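You operate a simulated robot arm through the tools that you are given. There is no shell and no other tool.

You run a simulated robot arm. Do the job below in one go: nothing can be reset, and whatever is moved stays where it is left.

## Task
Clamp the long screw block and drive both of its screws home.
Fine: driver back in its holder; the block stays clamped.
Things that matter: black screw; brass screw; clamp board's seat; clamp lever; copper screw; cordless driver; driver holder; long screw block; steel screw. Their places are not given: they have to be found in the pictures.

It is judged by the outcome, as a careful person would: the job done as asked, and still so three seconds after it is handed in. It fails if anything else is knocked over, pushed out of place, dropped, spilled or broken.

## Robot
A 7-joint arm with a two-finger parallel gripper, fixed in place. Base frame: the origin is at the foot of the arm, x ahead of it, y to its left, z up; the work surface is at about z = 0. Units: m, degrees, N and s.
With the tool pointing down near the work surface it reaches from about 0.24 to 0.62 m from the base axis. Its first joint turns from -66.0 to 66.0 degrees. Payload 2.6 kg.
Tool frame: the origin (TCP) lies between the finger pads and is the grasp point; the fingertips stand 0.03 m ahead of it; z points along the fingers, y is the line along which they close. Largest opening 0.094 m; finger width 0.028, thickness 0.01; the body of the gripper, 0.05 by 0.096 m, starts 0.055 m behind the TCP.
Orientation is that of the tool frame in the base frame, as [roll, pitch, yaw] about the fixed x, y, z axes, in that order (R = Rz(yaw) Ry(pitch) Rx(roll)). With the fingers straight down and closing along the base's y, the tool's x points along the base's -x, its y along +y and its z along -z.

## Interface
- The arm moves only by the tool arm_command. Its argument "steps" is a list that holds one entry, the list of rows, each a list of 7 numbers: the turn, a rotation vector about the base's x, y, z in degrees, then the shift along the base's x, y, z in m, then the gripper command, from -1 (shut) to 1 (fully open), values between in proportion. In form: [[[rx, ry, rz, dx, dy, dz, hand], ...]]. A call has 1 to 20 rows; each row shifts and turns the commanded pose from where the row before left it. Rows are played at 5 a second. More than 0.05 m and 8.6 degrees between two rows, or a gripper value outside its range, and nothing of the call is played. A pose out of reach is approached as far as the arm can. The call stops where the force on the tool passes 90 N (or 10 N more than at its start, if that is more) or the arm is blocked; 0.2 s more then pass. Each finger travels about 0.072 m/s and halts on what it meets, pressing with about 20 N; the grip force reading is that of the motor and also rises with nothing between the fingers. The clock runs only during rows and for 0.2 s after the last one: add rows that do not move to give the fingers time. It gives the time, the measured TCP pose, the force on the tool (base axes), the opening and the grip force at its end, in the units of the frame above (readings bear some noise), with the torque about the TCP (base axes, N m) and any sound that the robot's microphone picked up.
- Cameras (640 x 400 px; columns grow to the right, rows downward): "scene" is fixed at [0.0502, 0.4576, 0.5496]; the picture's right is [-0.52, -0.85, 0.00], its down [-0.59, 0.36, -0.72] and it looks along [0.61, -0.38, -0.69] (base axes); focal length 272 px, centre (320, 200). "wrist" rides on the gripper at [0.076, 0.014, -0.102] in the tool frame; the picture's right is [-0.18, 0.98, 0.00], its down [-0.75, -0.14, -0.64] and it looks along [-0.63, -0.12, 0.77] (tool axes); focal length 243 px, centre (320, 200).
- snapshot(camera): a new picture of that camera. The clock stands still meanwhile.
- locate(camera, pixels): for up to 12 pixels [column, row] of the newest picture of that camera ("zoom" is the newest enlarged one), the place [x, y, z] in the base frame of the surface seen there, good to about 0.002 m. The clock stands still meanwhile.
- inspect(camera, box): a new picture of the part [left, top, right, bottom] of that camera's present view, enlarged. The clock stands still meanwhile.
- sign_off(): hands the job in; it is judged then, once.

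Unless the task says otherwise, let go and move clear before handing in.

The tools are called after ">>>" as name(argument=value, ...) on one line, values as JSON. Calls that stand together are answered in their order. arm_command: Moves the arm, as the interface text tells. Its arguments: {"type":"object","properties":{"steps":{"type":"array"}},"required":["steps"]} The other tools are called the same way: snapshot (camera) takes a picture; locate (camera, pixels) gives the place of the surface under pixels of a picture; inspect (camera, box) takes an enlarged picture of a part of a camera's view; sign_off () hands the job in.

At the start:

```text
t: 0.0
tool_pos: [0.2285, 0.2869, 0.3624]
orientation: [180.0, 0.0, 180.0]
ft_force: [-0.1, 0.2, 0.2]
moment: [0.02, 0.0, -0.02]
gripper_width: 0.0941
gripper_force: 0.1
```

scene: 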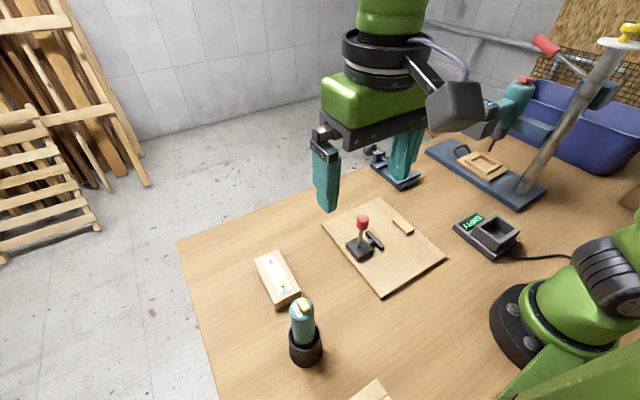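
wrist: 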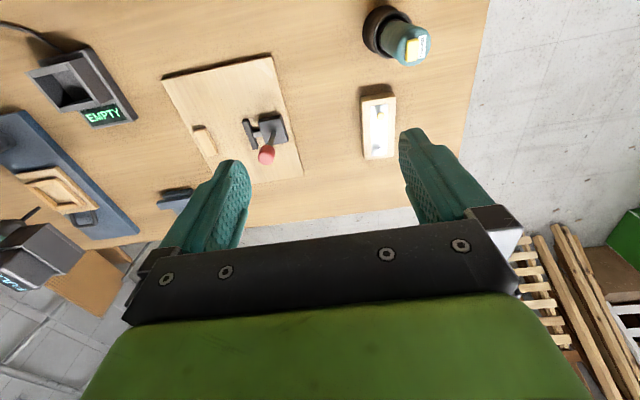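

The scene shows a block with two screws near (277,278), a driver in a black holder near (304,335), the clamp board near (383,245) with a red-knobbed lever, and another block at the bottom edge (372,390). I'll enlarge these parts first.

>>> inspect(camera="scene", box=[230, 230, 350, 310])

>>> inspect(camera="scene", box=[310, 190, 460, 300])

>>> inspect(camera="scene", box=[260, 280, 420, 400])

>>> inspect(camera="wrist", box=[140, 0, 460, 200])

```text
5.00 times, centred on (290, 270) of scene
```

zoom: 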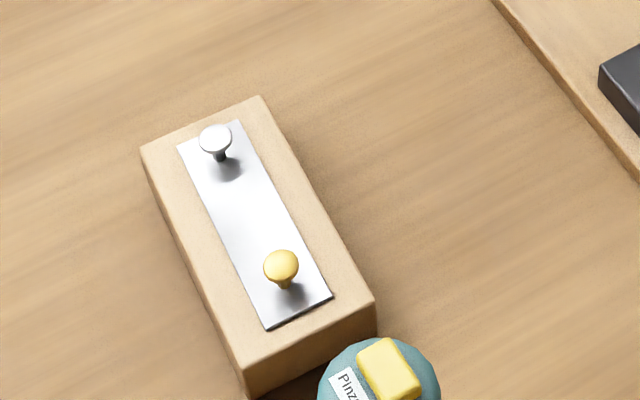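

```text
3.64 times, centred on (385, 245) of scene
```

zoom: 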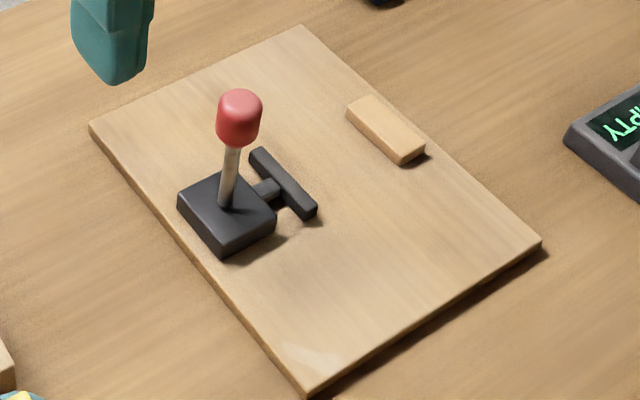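

```text
3.33 times, centred on (340, 340) of scene
```

zoom: 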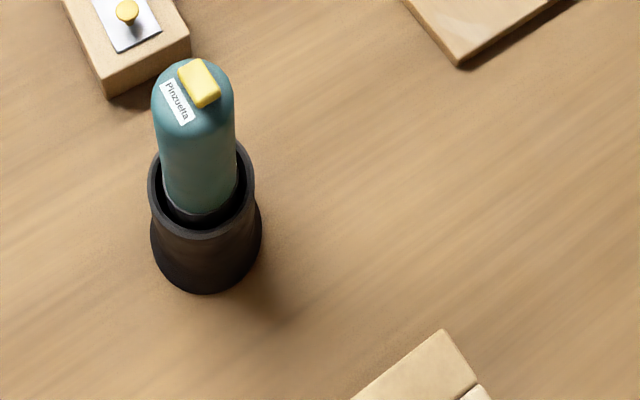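

```text
2.00 times, centred on (300, 100) of wrist
```

zoom: 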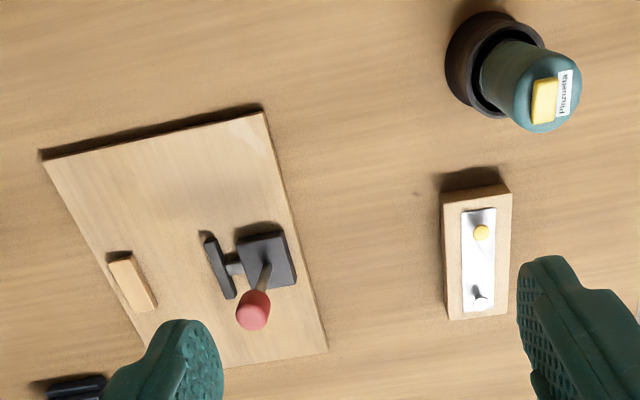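

The near block bears the steel and brass screws. I'll locate things here and read the other block at the bottom edge from a better view afterwards.

>>> snapshot(camera="scene")

>>> locate(camera="scene", pixels=[[272, 258], [286, 283], [303, 304], [304, 362], [362, 218], [404, 227], [375, 239], [360, 250], [372, 390], [322, 224], [446, 258], [382, 297]])

>>> inspect(camera="scene", box=[320, 360, 400, 400])

>>> inspect(camera="scene", box=[360, 60, 640, 260])

```text
taken
```

scene: 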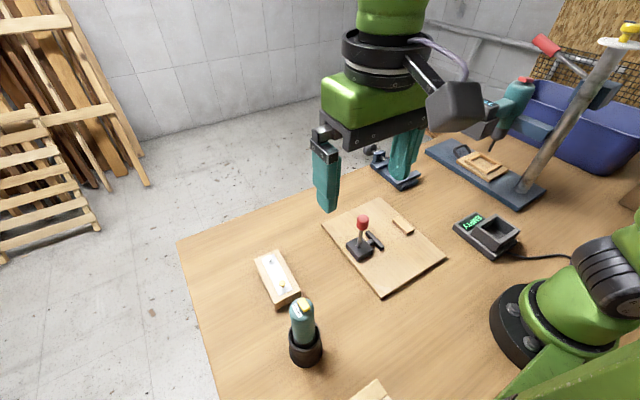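

```text
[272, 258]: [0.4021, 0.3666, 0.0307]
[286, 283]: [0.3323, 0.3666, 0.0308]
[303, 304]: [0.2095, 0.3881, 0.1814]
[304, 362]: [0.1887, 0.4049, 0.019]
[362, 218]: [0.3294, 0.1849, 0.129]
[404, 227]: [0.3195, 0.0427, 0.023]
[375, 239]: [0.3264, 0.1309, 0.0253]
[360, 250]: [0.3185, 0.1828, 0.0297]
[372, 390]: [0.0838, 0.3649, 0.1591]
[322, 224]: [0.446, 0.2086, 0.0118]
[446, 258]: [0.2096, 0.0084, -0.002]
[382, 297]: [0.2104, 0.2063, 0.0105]
```

```text
8.00 times, centred on (360, 380) of scene
```

zoom: 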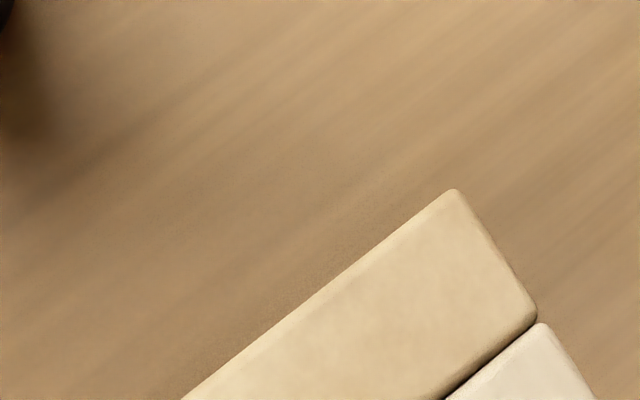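

```text
2.00 times, centred on (500, 160) of scene
```

zoom: 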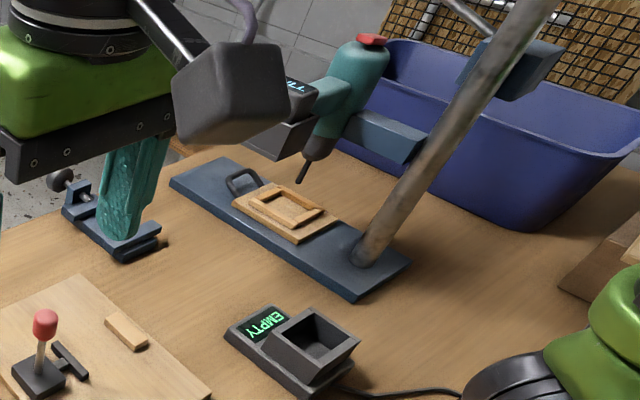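

Nothing at the bottom edge looks like a screw block (it is at z≈0.16). I'll measure the surrounding obstacles and the block's corners, so I can find the second block safely.

>>> locate(camera="scene", pixels=[[526, 82], [490, 145], [430, 150], [600, 90], [525, 195], [485, 235], [375, 150], [410, 182], [395, 165], [520, 200], [480, 165], [460, 225]])

>>> inspect(camera="scene", box=[240, 240, 320, 320])

>>> locate(camera="zoom", pixels=[[320, 200]])

```text
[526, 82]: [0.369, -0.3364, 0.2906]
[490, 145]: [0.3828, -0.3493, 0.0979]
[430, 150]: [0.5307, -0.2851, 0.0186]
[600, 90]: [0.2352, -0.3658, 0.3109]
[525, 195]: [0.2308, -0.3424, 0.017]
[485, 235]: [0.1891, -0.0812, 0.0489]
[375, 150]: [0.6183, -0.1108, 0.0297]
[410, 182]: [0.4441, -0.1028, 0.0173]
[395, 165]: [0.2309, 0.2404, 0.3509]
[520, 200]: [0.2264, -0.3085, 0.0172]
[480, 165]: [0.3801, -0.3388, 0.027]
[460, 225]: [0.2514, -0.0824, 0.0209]
```

```text
5.00 times, centred on (280, 280) of scene
```

zoom: 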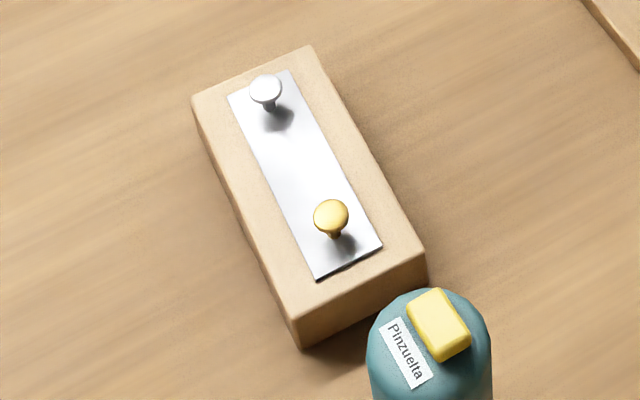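

```text
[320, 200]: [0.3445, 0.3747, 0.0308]
```

I'll locate the block's top corners and the screws' heads and shanks in the zoomed picture.

>>> locate(camera="zoom", pixels=[[198, 104], [306, 52], [420, 248], [300, 310], [265, 86], [268, 106], [331, 212], [335, 236], [300, 342], [235, 97], [376, 246], [317, 276]])

>>> inspect(camera="scene", box=[270, 290, 340, 370])

>>> inspect(camera="wrist", box=[0, 0, 200, 300])

```text
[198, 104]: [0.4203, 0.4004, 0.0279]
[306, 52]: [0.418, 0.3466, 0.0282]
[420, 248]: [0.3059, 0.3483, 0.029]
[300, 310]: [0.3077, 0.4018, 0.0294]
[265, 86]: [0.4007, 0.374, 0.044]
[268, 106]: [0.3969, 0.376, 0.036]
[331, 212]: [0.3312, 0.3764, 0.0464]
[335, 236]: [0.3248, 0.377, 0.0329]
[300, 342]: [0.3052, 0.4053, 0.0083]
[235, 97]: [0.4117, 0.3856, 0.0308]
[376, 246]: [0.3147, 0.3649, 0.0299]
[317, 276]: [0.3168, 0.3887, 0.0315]
```

```text
5.00 times, centred on (305, 330) of scene
```

zoom: 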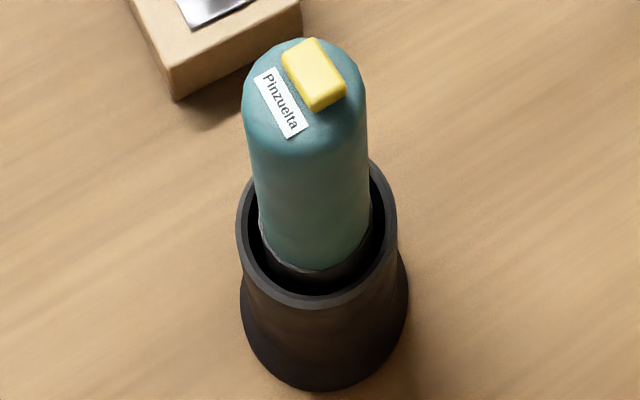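

```text
1.33 times, centred on (100, 150) of wrist
```

zoom: 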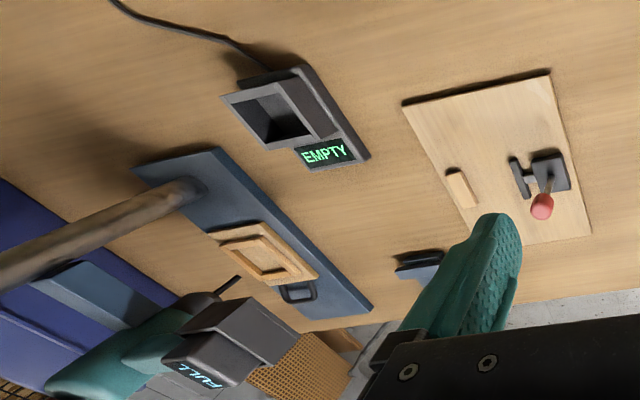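

The visible block is 0.113 × 0.054 m and carries the steel and brass screws, but I haven't seen any block with the black and copper screws, so I can't yet say which is the "long" one. I'll turn the wrist at the present height to look toward +y and behind.

>>> arm_command(steps=[[[0, 0, 7.5, 0, 0, 0, 1], [0, 0, 7.5, 0, 0, 0, 1], [0, 0, 7.5, 0, 0, 0, 1], [0, 0, 7.5, 0, 0, 0, 1], [0, 0, 7.5, 0, 0, 0, 1], [0, 0, 7.5, 0, 0, 0, 1], [0, 0, 7.5, 0, 0, 0, 1], [0, 0, 7.5, 0, 0, 0, 1], [0, 0, 7.5, 0, 0, 0, 1], [0, 0, 7.5, 0, 0, 0, 1], [0, 0, 7.5, 0, 0, 0, 1], [0, 0, 7.5, 0, 0, 0, 1]]])

>>> snapshot(camera="wrist")

>>> snapshot(camera="scene")

```text
t: 2.6
tool_pos: [0.2285, 0.2874, 0.3616]
orientation: [-180.0, 0.0, -89.9]
ft_force: [-0.5, 0.0, 0.5]
moment: [0.0, 0.03, -0.02]
gripper_width: 0.0938
gripper_force: 0.1
```

```text
taken
```

wrist: 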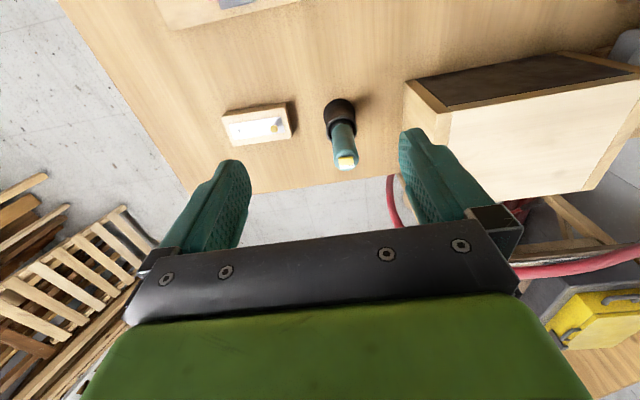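

```text
taken
```

scene: 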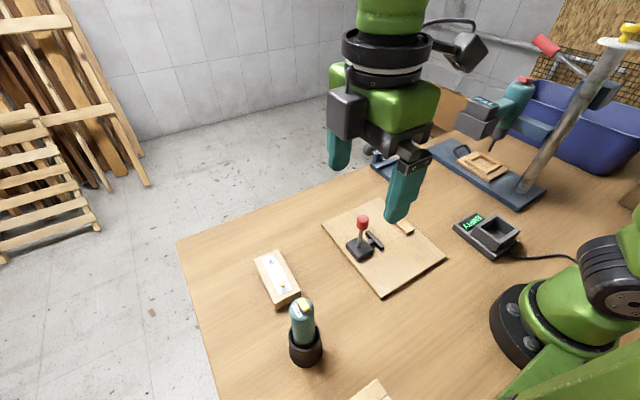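

The tall thing is a wooden crate at the table's left rear; the table on this side has only the one block. I'll swing to the middle and look toward −y.

>>> arm_command(steps=[[[0, 0, -8, 0.005, -0.02, 0.004, 1], [0, 0, -8, 0.005, -0.02, 0.004, 1], [0, 0, -8, 0.005, -0.02, 0.004, 1], [0, 0, -8, 0.005, -0.02, 0.004, 1], [0, 0, -8, 0.005, -0.02, 0.004, 1], [0, 0, -8, 0.005, -0.02, 0.004, 1], [0, 0, -8, 0.005, -0.02, 0.004, 1], [0, 0, -8, 0.005, -0.02, 0.004, 1], [0, 0, -8, 0.005, -0.02, 0.004, 1], [0, 0, -8, 0.005, -0.02, 0.004, 1], [0, 0, -8, 0.005, -0.02, 0.004, 1], [0, 0, -8, 0.005, -0.02, 0.004, 1], [0, 0, -8, 0.005, -0.02, 0.004, 1], [0, 0, -8, 0.005, -0.02, 0.004, 1], [0, 0, -8, 0, 0, 0, 1], [0, 0, -8, 0, 0, 0, 1], [0, 0, -8, 0, 0, 0, 1], [0, 0, -8, 0, 0, 0, 1]]])

>>> snapshot(camera="wrist")

>>> snapshot(camera="scene")

```text
t: 6.4
tool_pos: [0.298, 0.0069, 0.4182]
orientation: [-179.9, 0.0, 125.8]
ft_force: [0.8, -0.2, -0.2]
moment: [0.0, 0.01, 0.05]
gripper_width: 0.0942
gripper_force: 0.0
```

```text
taken
```

wrist: 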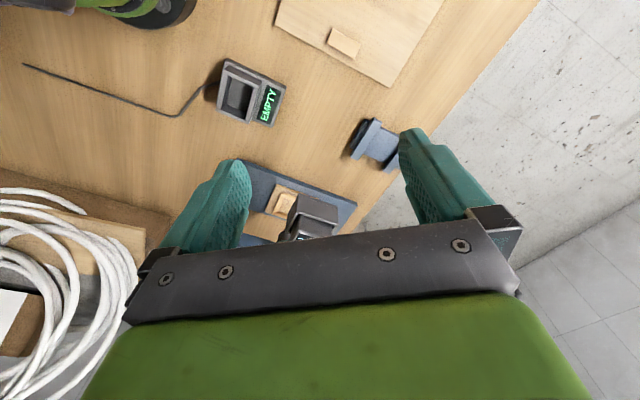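

```text
taken
```

scene: 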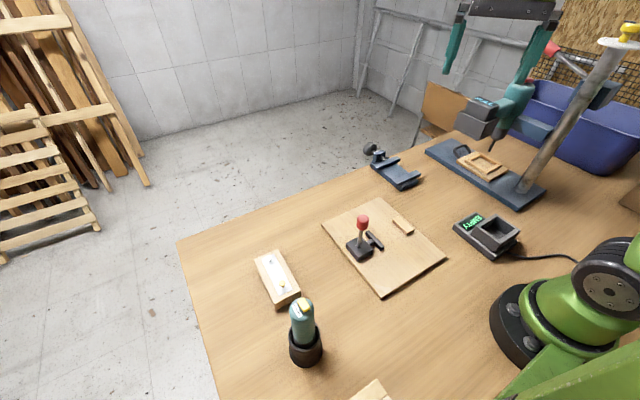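

No second block on the −y side: just charger, drill press, small vise and cable coil. I'll check the crate and the rear-left corner, looking back from near the driver.

>>> arm_command(steps=[[[0, 0, 8.5, 0, 0.015, 0, 1], [0, 0, 8.5, 0, 0.015, 0, 1], [0, 0, 8.5, 0, 0.015, 0, 1], [0, 0, 8.5, 0, 0.015, 0, 1], [0, 0, 8.5, 0, 0.015, 0, 1], [0, 0, 8.5, 0, 0.015, 0, 1], [0, 0, 8.5, 0, 0.015, 0, 1], [0, 0, 8.5, 0, 0.015, 0, 1], [0, 0, 8.5, 0, 0.015, 0, 1], [0, 0, 8.5, 0, 0.015, 0, 1], [0, 0, 8.5, 0, 0.015, 0, 1], [0, 0, 8.5, 0, 0.015, 0, 1], [0, 0, 8.5, 0, 0.015, 0, 1], [0, 0, 8.5, 0, 0.015, 0, 1], [0, 0, 8.5, 0, 0.015, 0, 1], [0, 0, 8.5, 0, 0.015, 0, 1], [0, 0, 8.5, 0, 0.015, 0, 1], [0, 0, 8.5, 0, 0.015, 0, 1], [0, 0, 8.5, 0, 0, 0, 1], [0, 0, 8.5, 0, 0, 0, 1]]])

>>> snapshot(camera="wrist")

```text
t: 10.6
tool_pos: [0.2976, 0.2773, 0.4182]
orientation: [180.0, 0.0, -63.9]
ft_force: [-0.8, -0.1, -0.5]
moment: [0.03, 0.03, 0.02]
gripper_width: 0.0939
gripper_force: 0.1
```

```text
taken
```

wrist: 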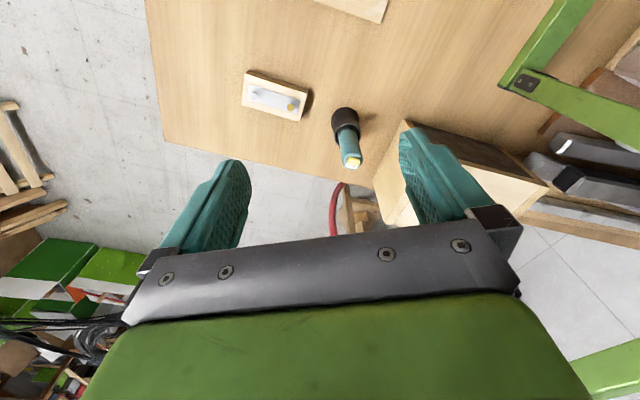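

Only one screw block lies on the table, so it is the one. I'll zoom on it and on the driver from this side.

>>> inspect(camera="wrist", box=[220, 50, 380, 180])

>>> locate(camera="wrist", pixels=[[345, 116], [352, 162], [356, 145], [290, 106], [258, 95]])

```text
3.08 times, centred on (300, 115) of wrist
```

zoom: 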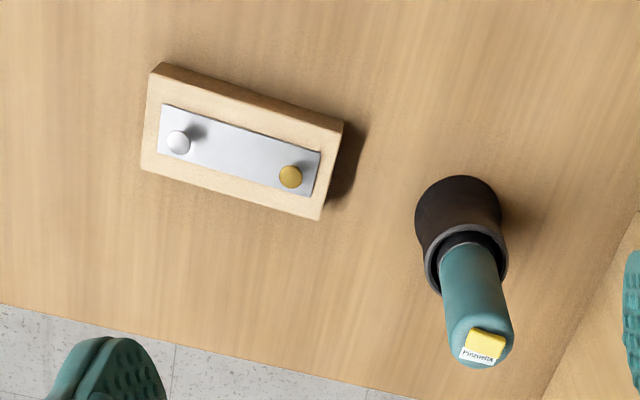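

```text
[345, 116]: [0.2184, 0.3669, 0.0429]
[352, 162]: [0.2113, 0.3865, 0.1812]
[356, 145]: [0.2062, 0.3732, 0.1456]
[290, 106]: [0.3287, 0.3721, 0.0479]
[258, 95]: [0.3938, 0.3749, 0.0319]
```

The driver stands vertically at about (0.20, 0.39) with its top at z≈0.18. Next I'll go to the −y side of the board and look at the clamp across it.

>>> arm_command(steps=[[[0, 0, -3, 0.001, -0.04, 0, 1], [0, 0, -3, 0.001, -0.04, 0, 1], [0, 0, -3, 0.001, -0.04, 0, 1], [0, 0, -3, 0.001, -0.04, 0, 1], [0, 0, -3, 0.001, -0.04, 0, 1], [0, 0, -3, 0.001, -0.04, 0, 1], [0, 0, -3, 0.001, -0.04, 0, 1], [0, 0, -3, 0.001, -0.04, -0.02, 1], [0, 0, -2, 0.001, -0.04, -0.04, 1], [0, 0, 0, 0, 0, -0.04, 1], [0, 0, 0, 0, 0, -0.04, 1]]])

>>> snapshot(camera="wrist")

>>> inspect(camera="wrist", box=[220, 60, 420, 230])

>>> inspect(camera="scene", box=[330, 200, 430, 270])

```text
refused: row 9 steps farther than a row can; nothing moved
```

```text
taken
```

wrist: 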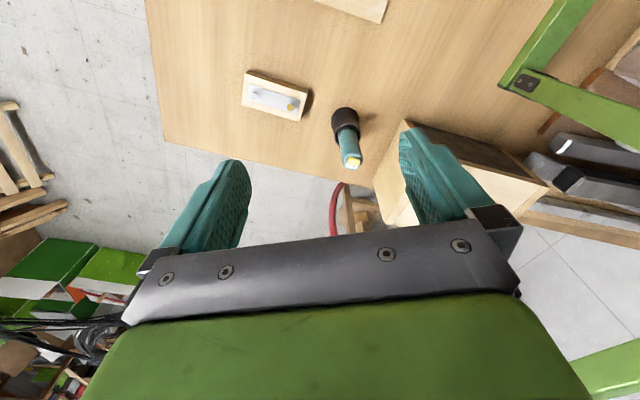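

```text
2.35 times, centred on (320, 145) of wrist
```

zoom: 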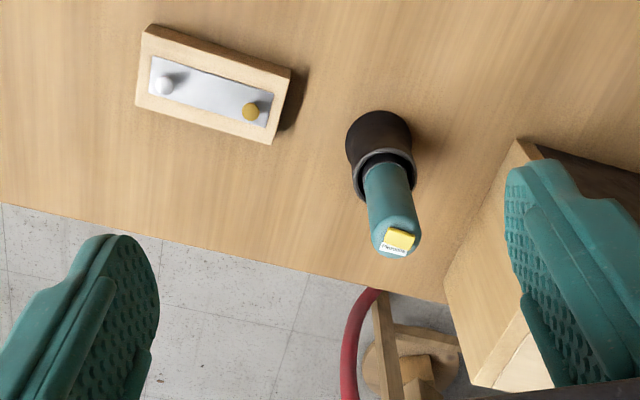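

```text
5.71 times, centred on (380, 235) of scene
```

zoom: 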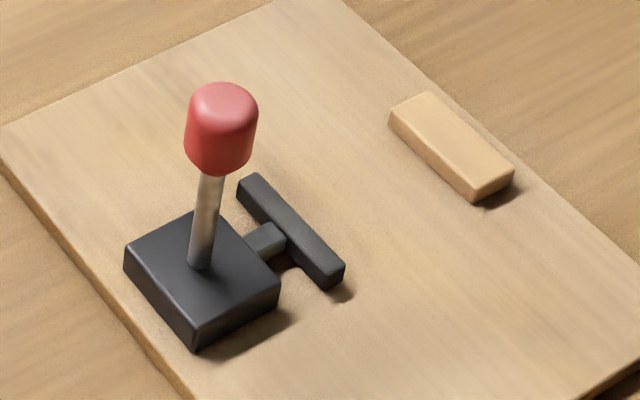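

A step limit refused that motion. The scene zoom now shows the clamp well: jaw bar front edge (257,174)–(344,265), stop's inner edge (390,112)–(470,195). I'll locate those and then move in allowed steps.

>>> locate(camera="zoom", pixels=[[255, 178], [340, 265], [243, 186], [326, 280], [394, 112], [468, 188], [426, 96], [508, 168], [222, 110], [200, 255], [320, 230], [205, 215]])

>>> arm_command(steps=[[[0, 0, -3, 0.001, -0.04, 0, 1], [0, 0, -3, 0.001, -0.04, 0, 1], [0, 0, -3, 0.001, -0.04, 0, 1], [0, 0, -3, 0.001, -0.04, 0, 1], [0, 0, -3, 0.001, -0.04, 0, 1], [0, 0, -3, 0.001, -0.04, 0, 1], [0, 0, -3, 0.001, -0.04, 0, 1], [0, 0, -3, 0.001, -0.04, -0.02, 1], [0, 0, -2, 0.001, -0.04, -0.02, 1], [0, 0, 0, 0, 0, -0.04, 1], [0, 0, 0, 0, 0, -0.03, 1]]])

>>> snapshot(camera="wrist")

>>> inspect(camera="wrist", box=[220, 60, 420, 230])

```text
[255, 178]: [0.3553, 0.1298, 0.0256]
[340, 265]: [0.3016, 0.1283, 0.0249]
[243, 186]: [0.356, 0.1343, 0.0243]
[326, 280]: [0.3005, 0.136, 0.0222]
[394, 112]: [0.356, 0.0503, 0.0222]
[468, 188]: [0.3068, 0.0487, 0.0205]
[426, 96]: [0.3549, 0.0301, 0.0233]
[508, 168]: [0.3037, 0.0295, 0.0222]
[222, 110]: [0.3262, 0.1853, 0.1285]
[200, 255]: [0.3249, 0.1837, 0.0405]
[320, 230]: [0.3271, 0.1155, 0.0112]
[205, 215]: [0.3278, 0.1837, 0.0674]
```

```text
t: 13.0
tool_pos: [0.306, -0.0835, 0.3076]
orientation: [179.9, 0.0, -90.1]
ft_force: [0.4, -0.5, 0.9]
moment: [0.02, 0.01, 0.01]
gripper_width: 0.0941
gripper_force: 0.1
```

```text
taken
```

wrist: 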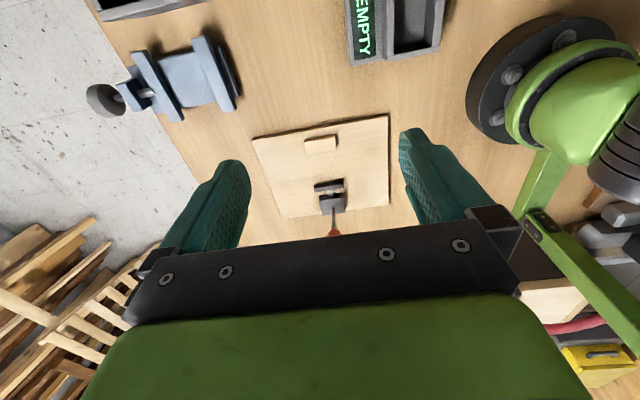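

```text
2.35 times, centred on (320, 145) of wrist
```

zoom: 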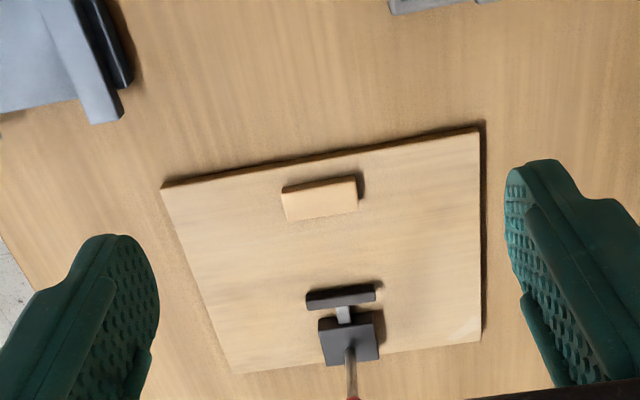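

The clamp is clear now: stop's inner face at y≈0.051 (x 0.305–0.356, top z 0.0225), jaw face at y≈0.128 (top z 0.025), board top z≈0.011, and the lever upright at (0.326,0.185). I'll go above the block with the fingers closing along y.

>>> arm_command(steps=[[[0, 0, -7.57, 0.00475, 0.038, 0, 1], [0, 0, -7.57, 0.00475, 0.038, 0, 1], [0, 0, -7.57, 0.00475, 0.038, 0, 1], [0, 0, -7.57, 0.00475, 0.038, 0, 1], [0, 0, -7.57, 0.00475, 0.038, 0, 1], [0, 0, -7.57, 0.00475, 0.038, 0, 1], [0, 0, -7.57, 0.00475, 0.038, 0, 1], [0, 0, -7.57, 0.00475, 0.038, 0, 1], [0, 0, -7.57, 0.00475, 0.038, 0, 1], [0, 0, -7.57, 0.00475, 0.038, 0, 1], [0, 0, -7.57, 0.00475, 0.038, 0, 1], [0, 0, -7.57, 0.00475, 0.04, 0, 1], [0, 0, 0, 0, 0, -0.04, 1], [0, 0, 0, 0, 0, -0.04, 1], [0, 0, 0, 0, 0, -0.04, 1], [0, 0, 0, 0, 0, -0.04, 1], [0, 0, 0, 0, 0, 0, 1]]])

>>> snapshot(camera="wrist")

>>> snapshot(camera="scene")

```text
t: 16.6
tool_pos: [0.3639, 0.3735, 0.1475]
orientation: [-180.0, 0.0, 179.1]
ft_force: [0.4, -0.6, -0.4]
moment: [0.01, 0.01, 0.02]
gripper_width: 0.0941
gripper_force: 0.0
```

```text
taken
```

wrist: 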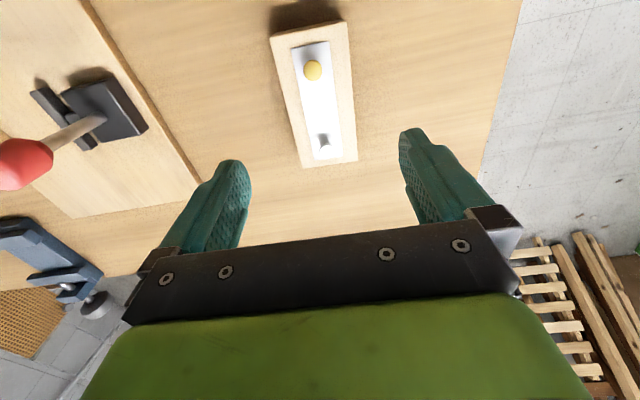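

```text
taken
```

scene: 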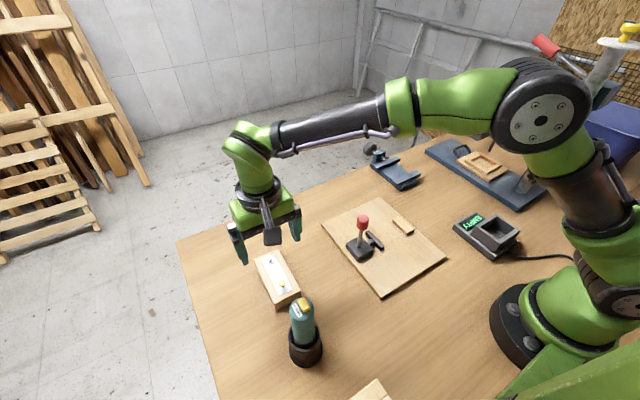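

I'm above the block and centred. Before going lower I'll check how close the wrist camera's housing (dark box near (272,236)) will come to the driver.

>>> inspect(camera="scene", box=[220, 180, 340, 370])

>>> locate(camera="scene", pixels=[[265, 228], [281, 228], [266, 244], [281, 243], [273, 236], [290, 306], [314, 306], [292, 340], [303, 318], [303, 345], [288, 350], [320, 350]])

```text
2.11 times, centred on (280, 275) of scene
```

zoom: 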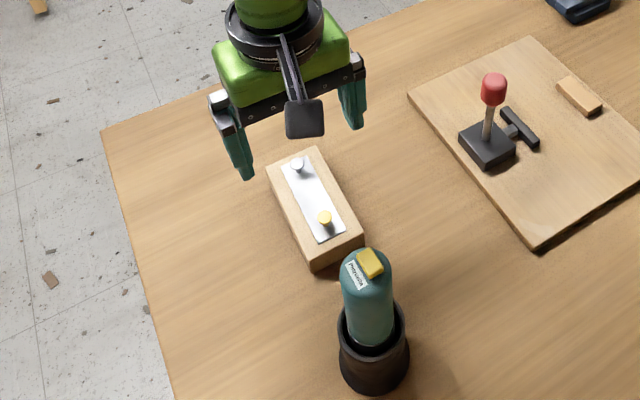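

```text
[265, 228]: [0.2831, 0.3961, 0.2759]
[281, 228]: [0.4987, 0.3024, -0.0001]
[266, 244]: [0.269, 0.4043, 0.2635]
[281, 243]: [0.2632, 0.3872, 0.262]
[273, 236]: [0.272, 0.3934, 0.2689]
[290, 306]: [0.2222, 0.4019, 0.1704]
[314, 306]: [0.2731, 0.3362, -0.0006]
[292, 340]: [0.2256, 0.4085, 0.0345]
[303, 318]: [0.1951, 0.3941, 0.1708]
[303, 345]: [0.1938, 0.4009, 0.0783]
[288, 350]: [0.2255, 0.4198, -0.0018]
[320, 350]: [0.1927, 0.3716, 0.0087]
```

The camera's rear edge stays ~0.02 m short of the driver, so I'll grip the block about 7 mm off its middle to gain margin. I'll descend to TCP z=0.045 (grip the top 14 mm so the fingertips clear the stop and jaw when placing) and close.

>>> arm_command(steps=[[[0, 0, 0, 0.007, 0.0008, -0.02, 1], [0, 0, 0, 0, 0, -0.025, 1], [0, 0, 0, 0, 0, -0.025, 1], [0, 0, 0, 0, 0, -0.02, 1], [0, 0, 0, 0, 0, -0.0125, 1], [0, 0, 0, 0, 0, 0, 1], [0, 0, 0, 0, 0, 0, 0.5], [0, 0, 0, 0, 0, 0, 0.3], [0, 0, 0, 0, 0, 0, 0.2], [0, 0, 0, 0, 0, 0, 0], [0, 0, 0, 0, 0, 0, -1], [0, 0, 0, 0, 0, 0, -1], [0, 0, 0, 0, 0, 0, -1], [0, 0, 0, 0, 0, 0, -1]]])

>>> snapshot(camera="scene")

>>> inspect(camera="scene", box=[220, 200, 340, 320])

```text
t: 19.6
tool_pos: [0.3717, 0.3747, 0.0462]
orientation: [179.9, 0.0, 179.0]
ft_force: [-0.7, -0.2, -0.6]
moment: [0.01, 0.03, 0.0]
gripper_width: 0.0597
gripper_force: 20.1
```

```text
taken
```

scene: 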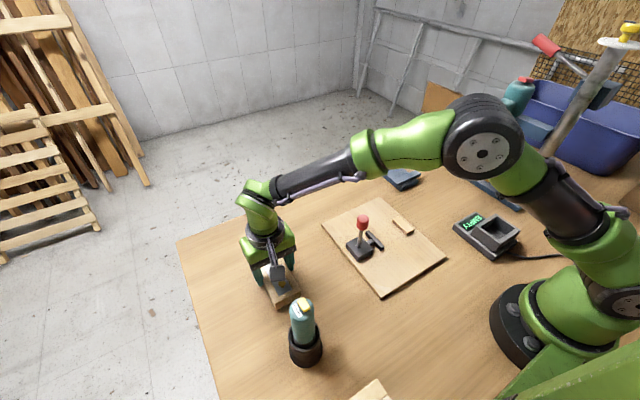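

```text
3.33 times, centred on (280, 260) of scene
```

zoom: 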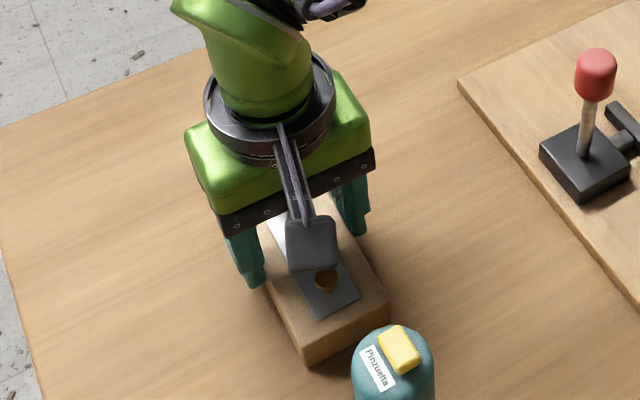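

The grip holds at 0.060 m (the block's width). I'll lift gently, straighten the 1° yaw, and carry it high over the lever to above the seat.

>>> arm_command(steps=[[[0, 0, 0, 0, 0, 0.01, -1], [0, 0, 0, 0, 0, 0.02, -1], [0, 0, 0, 0, 0, 0.03, -1], [0, 0, 0, 0, 0, 0.03, -1], [0, 0, 0, 0, 0, 0.03, -1], [0, 0, 0, 0, 0, 0.03, -1], [0, 0, 0, 0, 0, 0.03, -1], [0, 0, 0.5, -0.0034, -0.0292, 0, -1], [0, 0, 0.5, -0.0034, -0.0292, 0, -1], [0, 0, 0, -0.0034, -0.0292, 0, -1], [0, 0, 0, -0.0034, -0.0292, 0, -1], [0, 0, 0, -0.0034, -0.0292, 0, -1], [0, 0, 0, -0.0034, -0.0292, 0, -1], [0, 0, 0, -0.0034, -0.0292, 0, -1], [0, 0, 0, -0.0034, -0.0292, 0, -1], [0, 0, 0, -0.0034, -0.0292, 0, -1], [0, 0, 0, -0.0034, -0.0284, 0, -1], [0, 0, 0, 0, 0, 0, -1]]])

>>> snapshot(camera="wrist")

>>> snapshot(camera="scene")

```text
t: 23.4
tool_pos: [0.3369, 0.0846, 0.2254]
orientation: [-179.9, 0.0, -179.9]
ft_force: [-0.1, 1.0, -0.4]
moment: [-0.01, -0.02, 0.0]
gripper_width: 0.0
gripper_force: 19.9
```

```text
taken
```

wrist: 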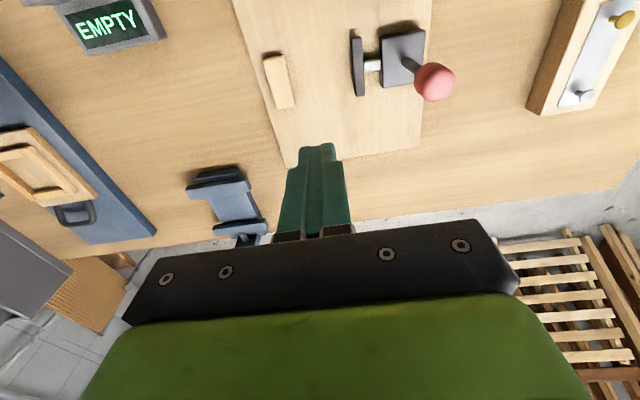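

```text
taken
```

scene: 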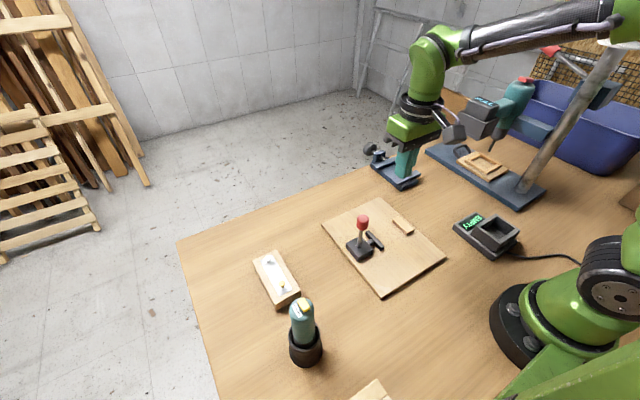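

The hand closed to 0 — the shallow tip grip slipped and the block stayed on the table. I'll check where the block is now; next time I'll grip deeper near its +x end, so that the fingers pass beside the stop and jaw (x>0.356).

>>> inspect(camera="scene", box=[240, 240, 320, 320])

>>> arm_command(steps=[[[0, 0, 0, 0.005, 0.0, 0.0, 1], [0, 0, 0, 0.008, 0.03, 0.0, 1], [0, 0, 0, 0.008, 0.03, 0, 1], [0, 0, 0, 0.008, 0.03, 0, 1], [0, 0, 0, 0.008, 0.03, 0, 1], [0, 0, 0, 0.008, 0.03, 0, 1], [0, 0, 0, 0.008, 0.03, 0, 1], [0, 0, 0, 0.008, 0.03, 0, 1], [0, 0, 0, 0.005, 0.03, 0, 1], [0, 0, 0, 0.005, 0.03, 0, 1], [0, 0, 0, 0, 0.02, -0.03, 1], [0, 0, 0, 0, 0, -0.04, 1], [0, 0, 0, 0, 0, 0, 1]]])

>>> snapshot(camera="wrist")

```text
5.00 times, centred on (280, 280) of scene
```

zoom: 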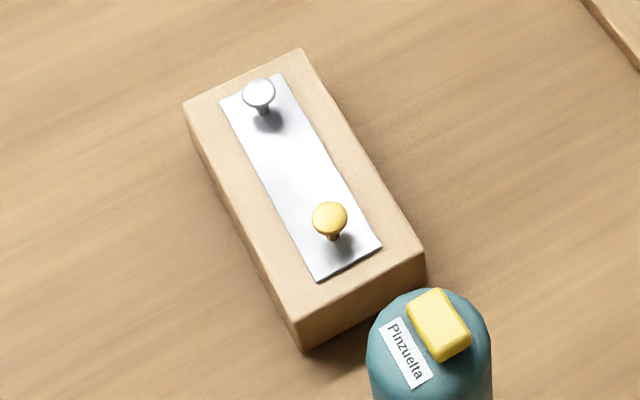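

```text
t: 26.2
tool_pos: [0.4092, 0.3739, 0.1539]
orientation: [180.0, 0.0, -179.9]
ft_force: [0.7, -0.2, 0.2]
moment: [-0.01, -0.02, 0.02]
gripper_width: 0.0937
gripper_force: 0.1
```

```text
taken
```

wrist: 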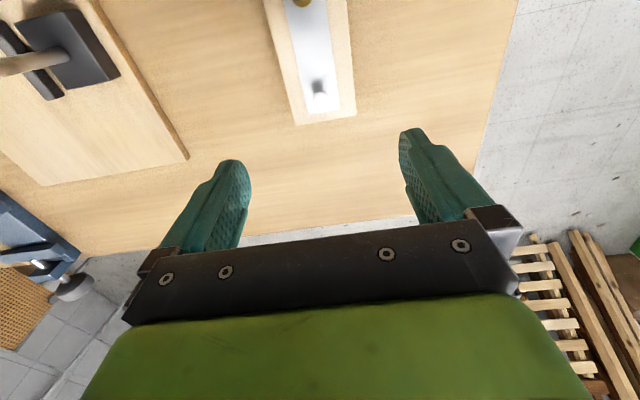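

The block turned a little. I'll locate its corners in the zoomed picture again.

>>> locate(camera="zoom", pixels=[[187, 106], [299, 53], [420, 248], [298, 312], [259, 92], [330, 214], [226, 100], [278, 78], [378, 248], [320, 276], [255, 215], [365, 160]])

```text
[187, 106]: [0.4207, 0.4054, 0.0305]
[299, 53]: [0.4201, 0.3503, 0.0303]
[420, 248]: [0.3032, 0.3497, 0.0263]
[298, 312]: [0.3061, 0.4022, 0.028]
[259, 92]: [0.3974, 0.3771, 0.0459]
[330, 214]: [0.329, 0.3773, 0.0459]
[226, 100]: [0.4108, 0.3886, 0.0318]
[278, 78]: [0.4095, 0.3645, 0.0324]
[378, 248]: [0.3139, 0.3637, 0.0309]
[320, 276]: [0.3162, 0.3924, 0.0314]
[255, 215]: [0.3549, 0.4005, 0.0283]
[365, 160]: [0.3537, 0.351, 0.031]
```

The block's centre is now about (0.3625, 0.377), turned ≈+1°. I'll grip 45 mm toward its +x end with the fingertips nearly at the table (TCP z 0.035), then lift a little and check.

>>> arm_command(steps=[[[0, 0, 1, -0.0017, 0.0035, -0.02, 1], [0, 0, 0, 0, 0, -0.03, 1], [0, 0, 0, 0, 0, -0.03, 1], [0, 0, 0, 0, 0, -0.025, 1], [0, 0, 0, 0, 0, -0.014, 1], [0, 0, 0, 0, 0, 0, 1], [0, 0, 0, 0, 0, 0, 0.5], [0, 0, 0, 0, 0, 0, 0.3], [0, 0, 0, 0, 0, 0, 0.2], [0, 0, 0, 0, 0, 0, 0], [0, 0, 0, 0, 0, 0, -1], [0, 0, 0, 0, 0, 0, -1], [0, 0, 0, 0, 0, 0, -1], [0, 0, 0, 0, 0, 0, -1], [0, 0, 0, 0, 0, 0, -1]]])

>>> inspect(camera="scene", box=[220, 200, 340, 320])

```text
t: 29.4
tool_pos: [0.4068, 0.3776, 0.0366]
orientation: [180.0, 0.1, -178.9]
ft_force: [0.9, -0.5, 1.1]
moment: [-0.01, -0.1, 0.01]
gripper_width: 0.0597
gripper_force: 19.3
```

```text
3.33 times, centred on (280, 260) of scene
```

zoom: 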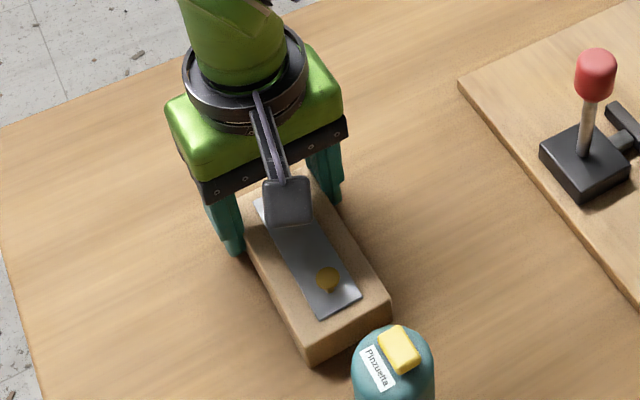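

Grip holds at 0.0597 m, so the block is really 60 mm wide. I'll lift 15 mm slowly and look at force and opening.

>>> arm_command(steps=[[[0, 0, 0, 0, 0, 0.003, -1], [0, 0, 0, 0, 0, 0.003, -1], [0, 0, 0, 0, 0, 0.003, -1], [0, 0, 0, 0, 0, 0.003, -1], [0, 0, 0, 0, 0, 0.003, -1], [0, 0, 0, 0, 0, 0, -1]]])

>>> inspect(camera="scene", box=[220, 200, 340, 320])

```text
t: 30.8
tool_pos: [0.4064, 0.3781, 0.0522]
orientation: [-180.0, 0.0, -179.0]
ft_force: [0.5, 0.0, -1.8]
moment: [0.01, -0.08, 0.0]
gripper_width: 0.0597
gripper_force: 20.2
```

```text
3.33 times, centred on (280, 260) of scene
```

zoom: 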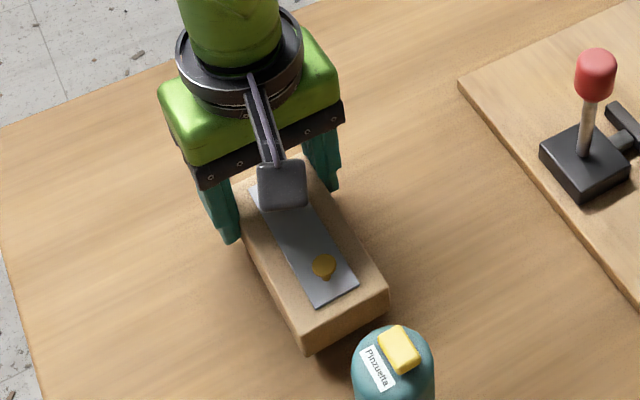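

The block is off the table (about 2 N on the tool, moment −0.08) and looks level. I'll raise it slowly and check again.

>>> arm_command(steps=[[[0, 0, 0, 0, 0, 0.01, -1], [0, 0, 0, 0, 0, 0.015, -1], [0, 0, 0, 0, 0, 0.02, -1], [0, 0, 0, 0, 0, 0.02, -1], [0, 0, 0, 0, 0, 0.02, -1], [0, 0, 0, 0, 0, 0.02, -1], [0, 0, 0, 0, 0, 0.02, -1], [0, 0, 0, 0, 0, 0.02, -1], [0, 0, 0, 0, 0, 0.015, -1], [0, 0, 0, 0, 0, 0.01, -1], [0, 0, 0, 0, 0, 0, -1]]])

>>> snapshot(camera="scene")

>>> inspect(camera="scene", box=[220, 160, 340, 280])

>>> snapshot(camera="wrist")

```text
t: 33.2
tool_pos: [0.408, 0.3784, 0.2219]
orientation: [-180.0, 0.0, -178.9]
ft_force: [-0.1, 0.0, -1.3]
moment: [0.01, -0.06, 0.01]
gripper_width: 0.0598
gripper_force: 19.6
```

```text
taken
```

scene: 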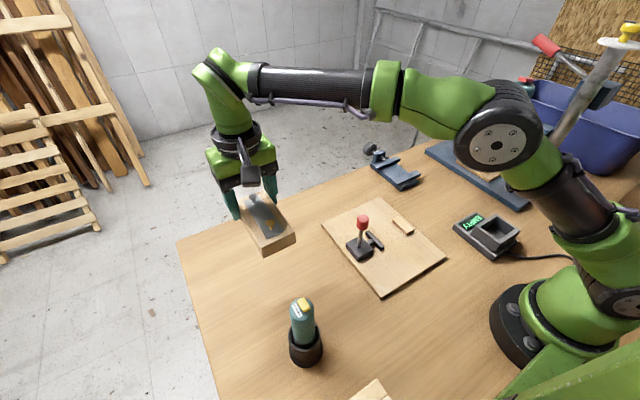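

```text
3.33 times, centred on (280, 220) of scene
```

zoom: 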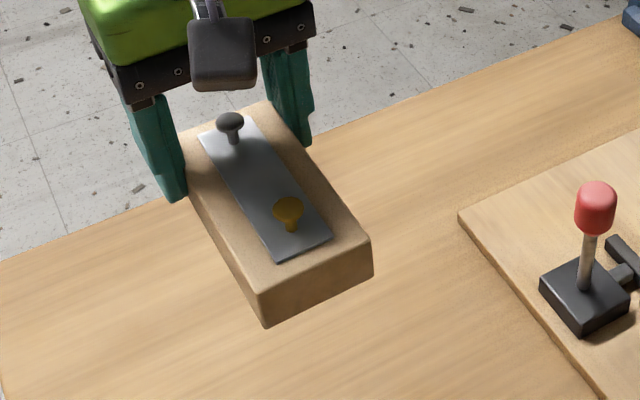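

```text
taken
```

wrist: 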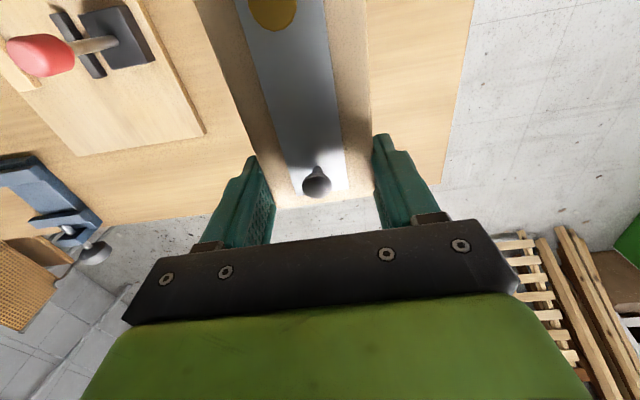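

Held firmly. I'll check its level and its offset from the TCP.

>>> locate(camera="zoom", pixels=[[262, 278], [362, 238], [278, 250], [322, 236], [230, 120], [287, 208], [265, 108], [205, 200]])

```text
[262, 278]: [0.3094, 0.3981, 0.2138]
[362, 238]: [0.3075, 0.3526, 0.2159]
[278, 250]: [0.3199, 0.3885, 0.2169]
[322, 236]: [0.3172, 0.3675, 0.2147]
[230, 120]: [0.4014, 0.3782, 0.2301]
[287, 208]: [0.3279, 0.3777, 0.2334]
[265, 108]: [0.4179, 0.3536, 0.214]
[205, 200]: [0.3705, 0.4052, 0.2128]
```

The block is level, with its centre ≈44 mm behind the TCP in x. I'll carry it over to above the seat (centre target x≈0.331, y≈0.0865) and stop at TCP z 0.12 to check.

>>> arm_command(steps=[[[0, 0, -0.5, -0.0033, -0.0292, 0, -1], [0, 0, -0.6, -0.0033, -0.0292, 0, -1], [0, 0, 0, -0.0033, -0.0292, 0, -1], [0, 0, 0, -0.0033, -0.0292, 0, -1], [0, 0, 0, -0.0033, -0.0292, 0, -1], [0, 0, 0, -0.0033, -0.0292, 0, -1], [0, 0, 0, -0.0033, -0.0292, 0, -1], [0, 0, 0, -0.0033, -0.0292, 0, -1], [0, 0, 0, -0.0033, -0.0292, 0, -1], [0, 0, 0, -0.0033, -0.029, 0, -1], [0, 0, 0, 0, 0, 0, -1], [0, 0, 0, 0, 0, -0.025, -1], [0, 0, 0, 0, 0, -0.03, -1], [0, 0, 0, 0, 0, -0.03, -1], [0, 0, 0, 0, 0, -0.015, -1], [0, 0, 0, 0, 0, 0, -1]]])

>>> snapshot(camera="scene")

>>> inspect(camera="scene", box=[320, 170, 440, 280])

```text
t: 36.6
tool_pos: [0.3735, 0.0872, 0.121]
orientation: [-180.0, 0.0, -179.9]
ft_force: [0.2, 0.4, -1.8]
moment: [-0.01, -0.09, -0.01]
gripper_width: 0.0596
gripper_force: 20.2
```

```text
taken
```

scene: 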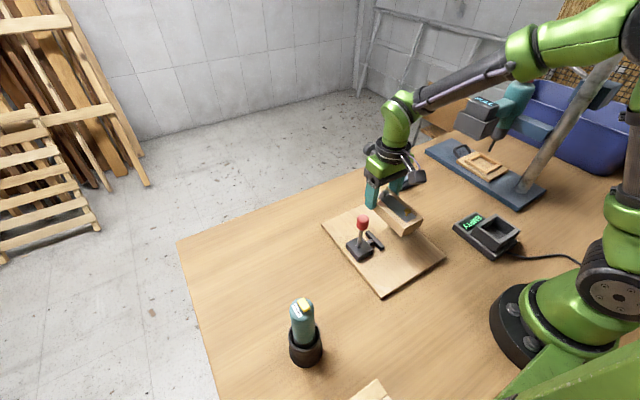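

```text
3.64 times, centred on (380, 225) of scene
```

zoom: 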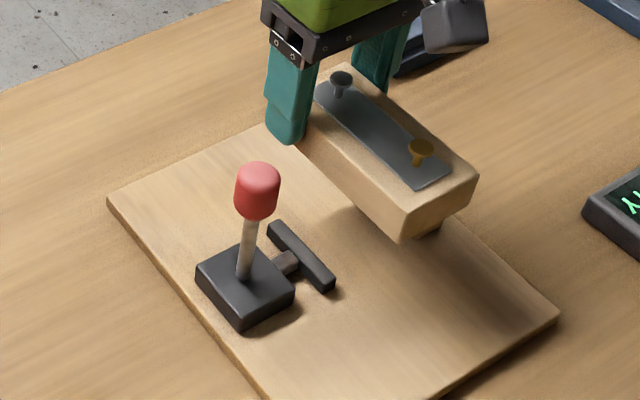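

The block hovers over the seat. I'll locate its edges to verify y before descending.

>>> locate(camera="zoom", pixels=[[330, 142], [402, 206], [470, 176], [420, 125], [412, 184], [448, 170], [341, 80], [420, 150]])

```text
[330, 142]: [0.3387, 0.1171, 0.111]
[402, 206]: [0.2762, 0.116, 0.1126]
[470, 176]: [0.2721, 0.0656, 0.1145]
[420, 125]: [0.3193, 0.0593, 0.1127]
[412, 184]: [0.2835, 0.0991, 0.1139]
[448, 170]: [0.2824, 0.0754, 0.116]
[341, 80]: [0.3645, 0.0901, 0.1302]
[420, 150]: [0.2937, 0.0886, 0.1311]
```

The block spans y 0.0575–0.1175 between stop (0.051) and jaw (0.128); good. I'll descend, ending in small steps until contact.

>>> arm_command(steps=[[[0, 0, 0, 0.0015, -0.001, -0.02, -1], [0, 0, 0, 0, 0, -0.02, -1], [0, 0, 0, 0, 0, -0.015, -1], [0, 0, 0, 0, 0, -0.01, -1], [0, 0, 0, 0, 0, -0.005, -1], [0, 0, 0, 0, 0, -0.0015, -1], [0, 0, 0, 0, 0, -0.0015, -1], [0, 0, 0, 0, 0, 0, -1]]])

>>> inspect(camera="scene", box=[320, 180, 440, 280])

```text
t: 38.4
tool_pos: [0.3753, 0.0857, 0.0485]
orientation: [180.0, 0.0, 180.0]
ft_force: [0.0, -0.5, 4.0]
moment: [0.01, 0.61, 0.03]
gripper_width: 0.0596
gripper_force: 19.9
```

```text
4.00 times, centred on (380, 230) of scene
```

zoom: 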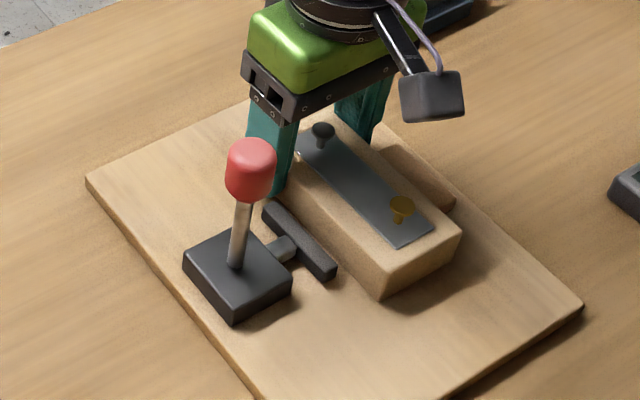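

Contact with the board (4 N, moment 0.6): the block sits down. I'll open the fingers a little and rise straight up.

>>> arm_command(steps=[[[0, 0, 0, 0, 0, 0, 0.35], [0, 0, 0, 0, 0, 0, 0.45], [0, 0, 0, 0, 0, 0, 0.6], [0, 0, 0, 0, 0, 0, 0.6], [0, 0, 0, 0, 0, 0.01, 0.6], [0, 0, 0, 0, 0, 0.03, 0.6], [0, 0, 0, 0, 0, 0.04, 0.6], [0, 0, 0, 0, 0, 0.04, 0.6], [0, 0, 0, 0, 0, 0.04, 0.6], [0, 0, 0, 0, 0, 0.03, 0.6], [0, 0, 0, 0, 0, 0, 0.6]]])

>>> inspect(camera="scene", box=[320, 180, 440, 280])

>>> snapshot(camera="wrist")

```text
t: 40.8
tool_pos: [0.3735, 0.086, 0.2391]
orientation: [-180.0, 0.0, -179.9]
ft_force: [0.7, 0.1, -0.2]
moment: [-0.03, 0.0, 0.0]
gripper_width: 0.0752
gripper_force: 0.1
```

```text
4.00 times, centred on (380, 230) of scene
```

zoom: 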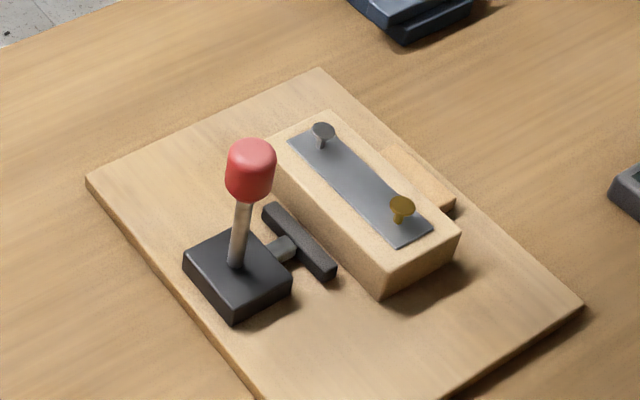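

```text
taken
```

wrist: 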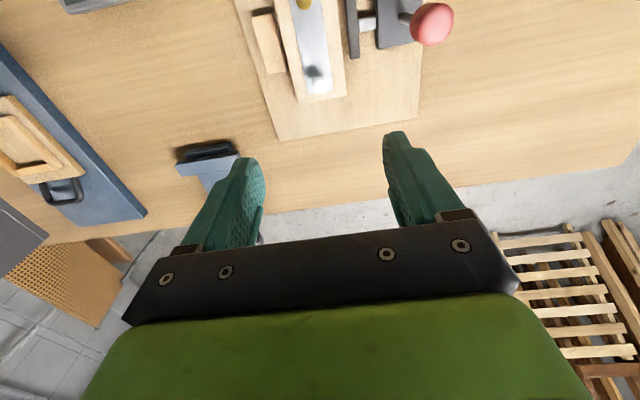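

The block sits in the seat between stop and jaw. Now the lever: I'll zoom on its foot to see which way it pivots.

>>> inspect(camera="scene", box=[345, 205, 395, 265])

>>> inspect(camera="wrist", box=[320, 0, 480, 100])

```text
6.67 times, centred on (370, 235) of scene
```

zoom: 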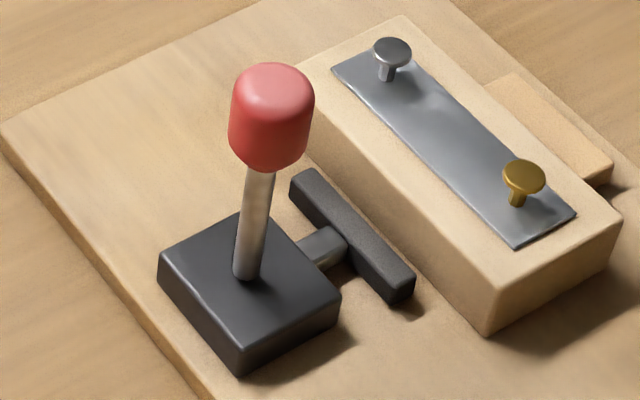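

```text
4.00 times, centred on (400, 50) of wrist
```

zoom: 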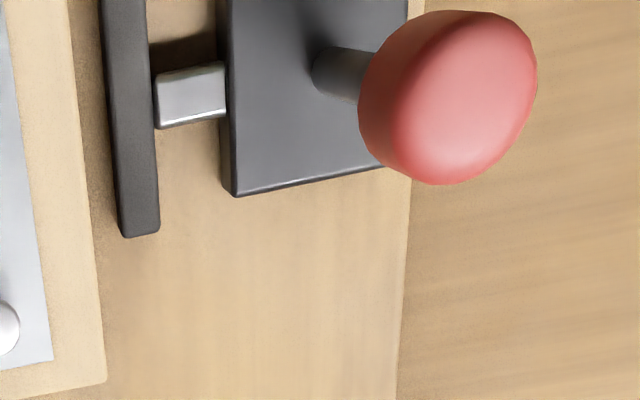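

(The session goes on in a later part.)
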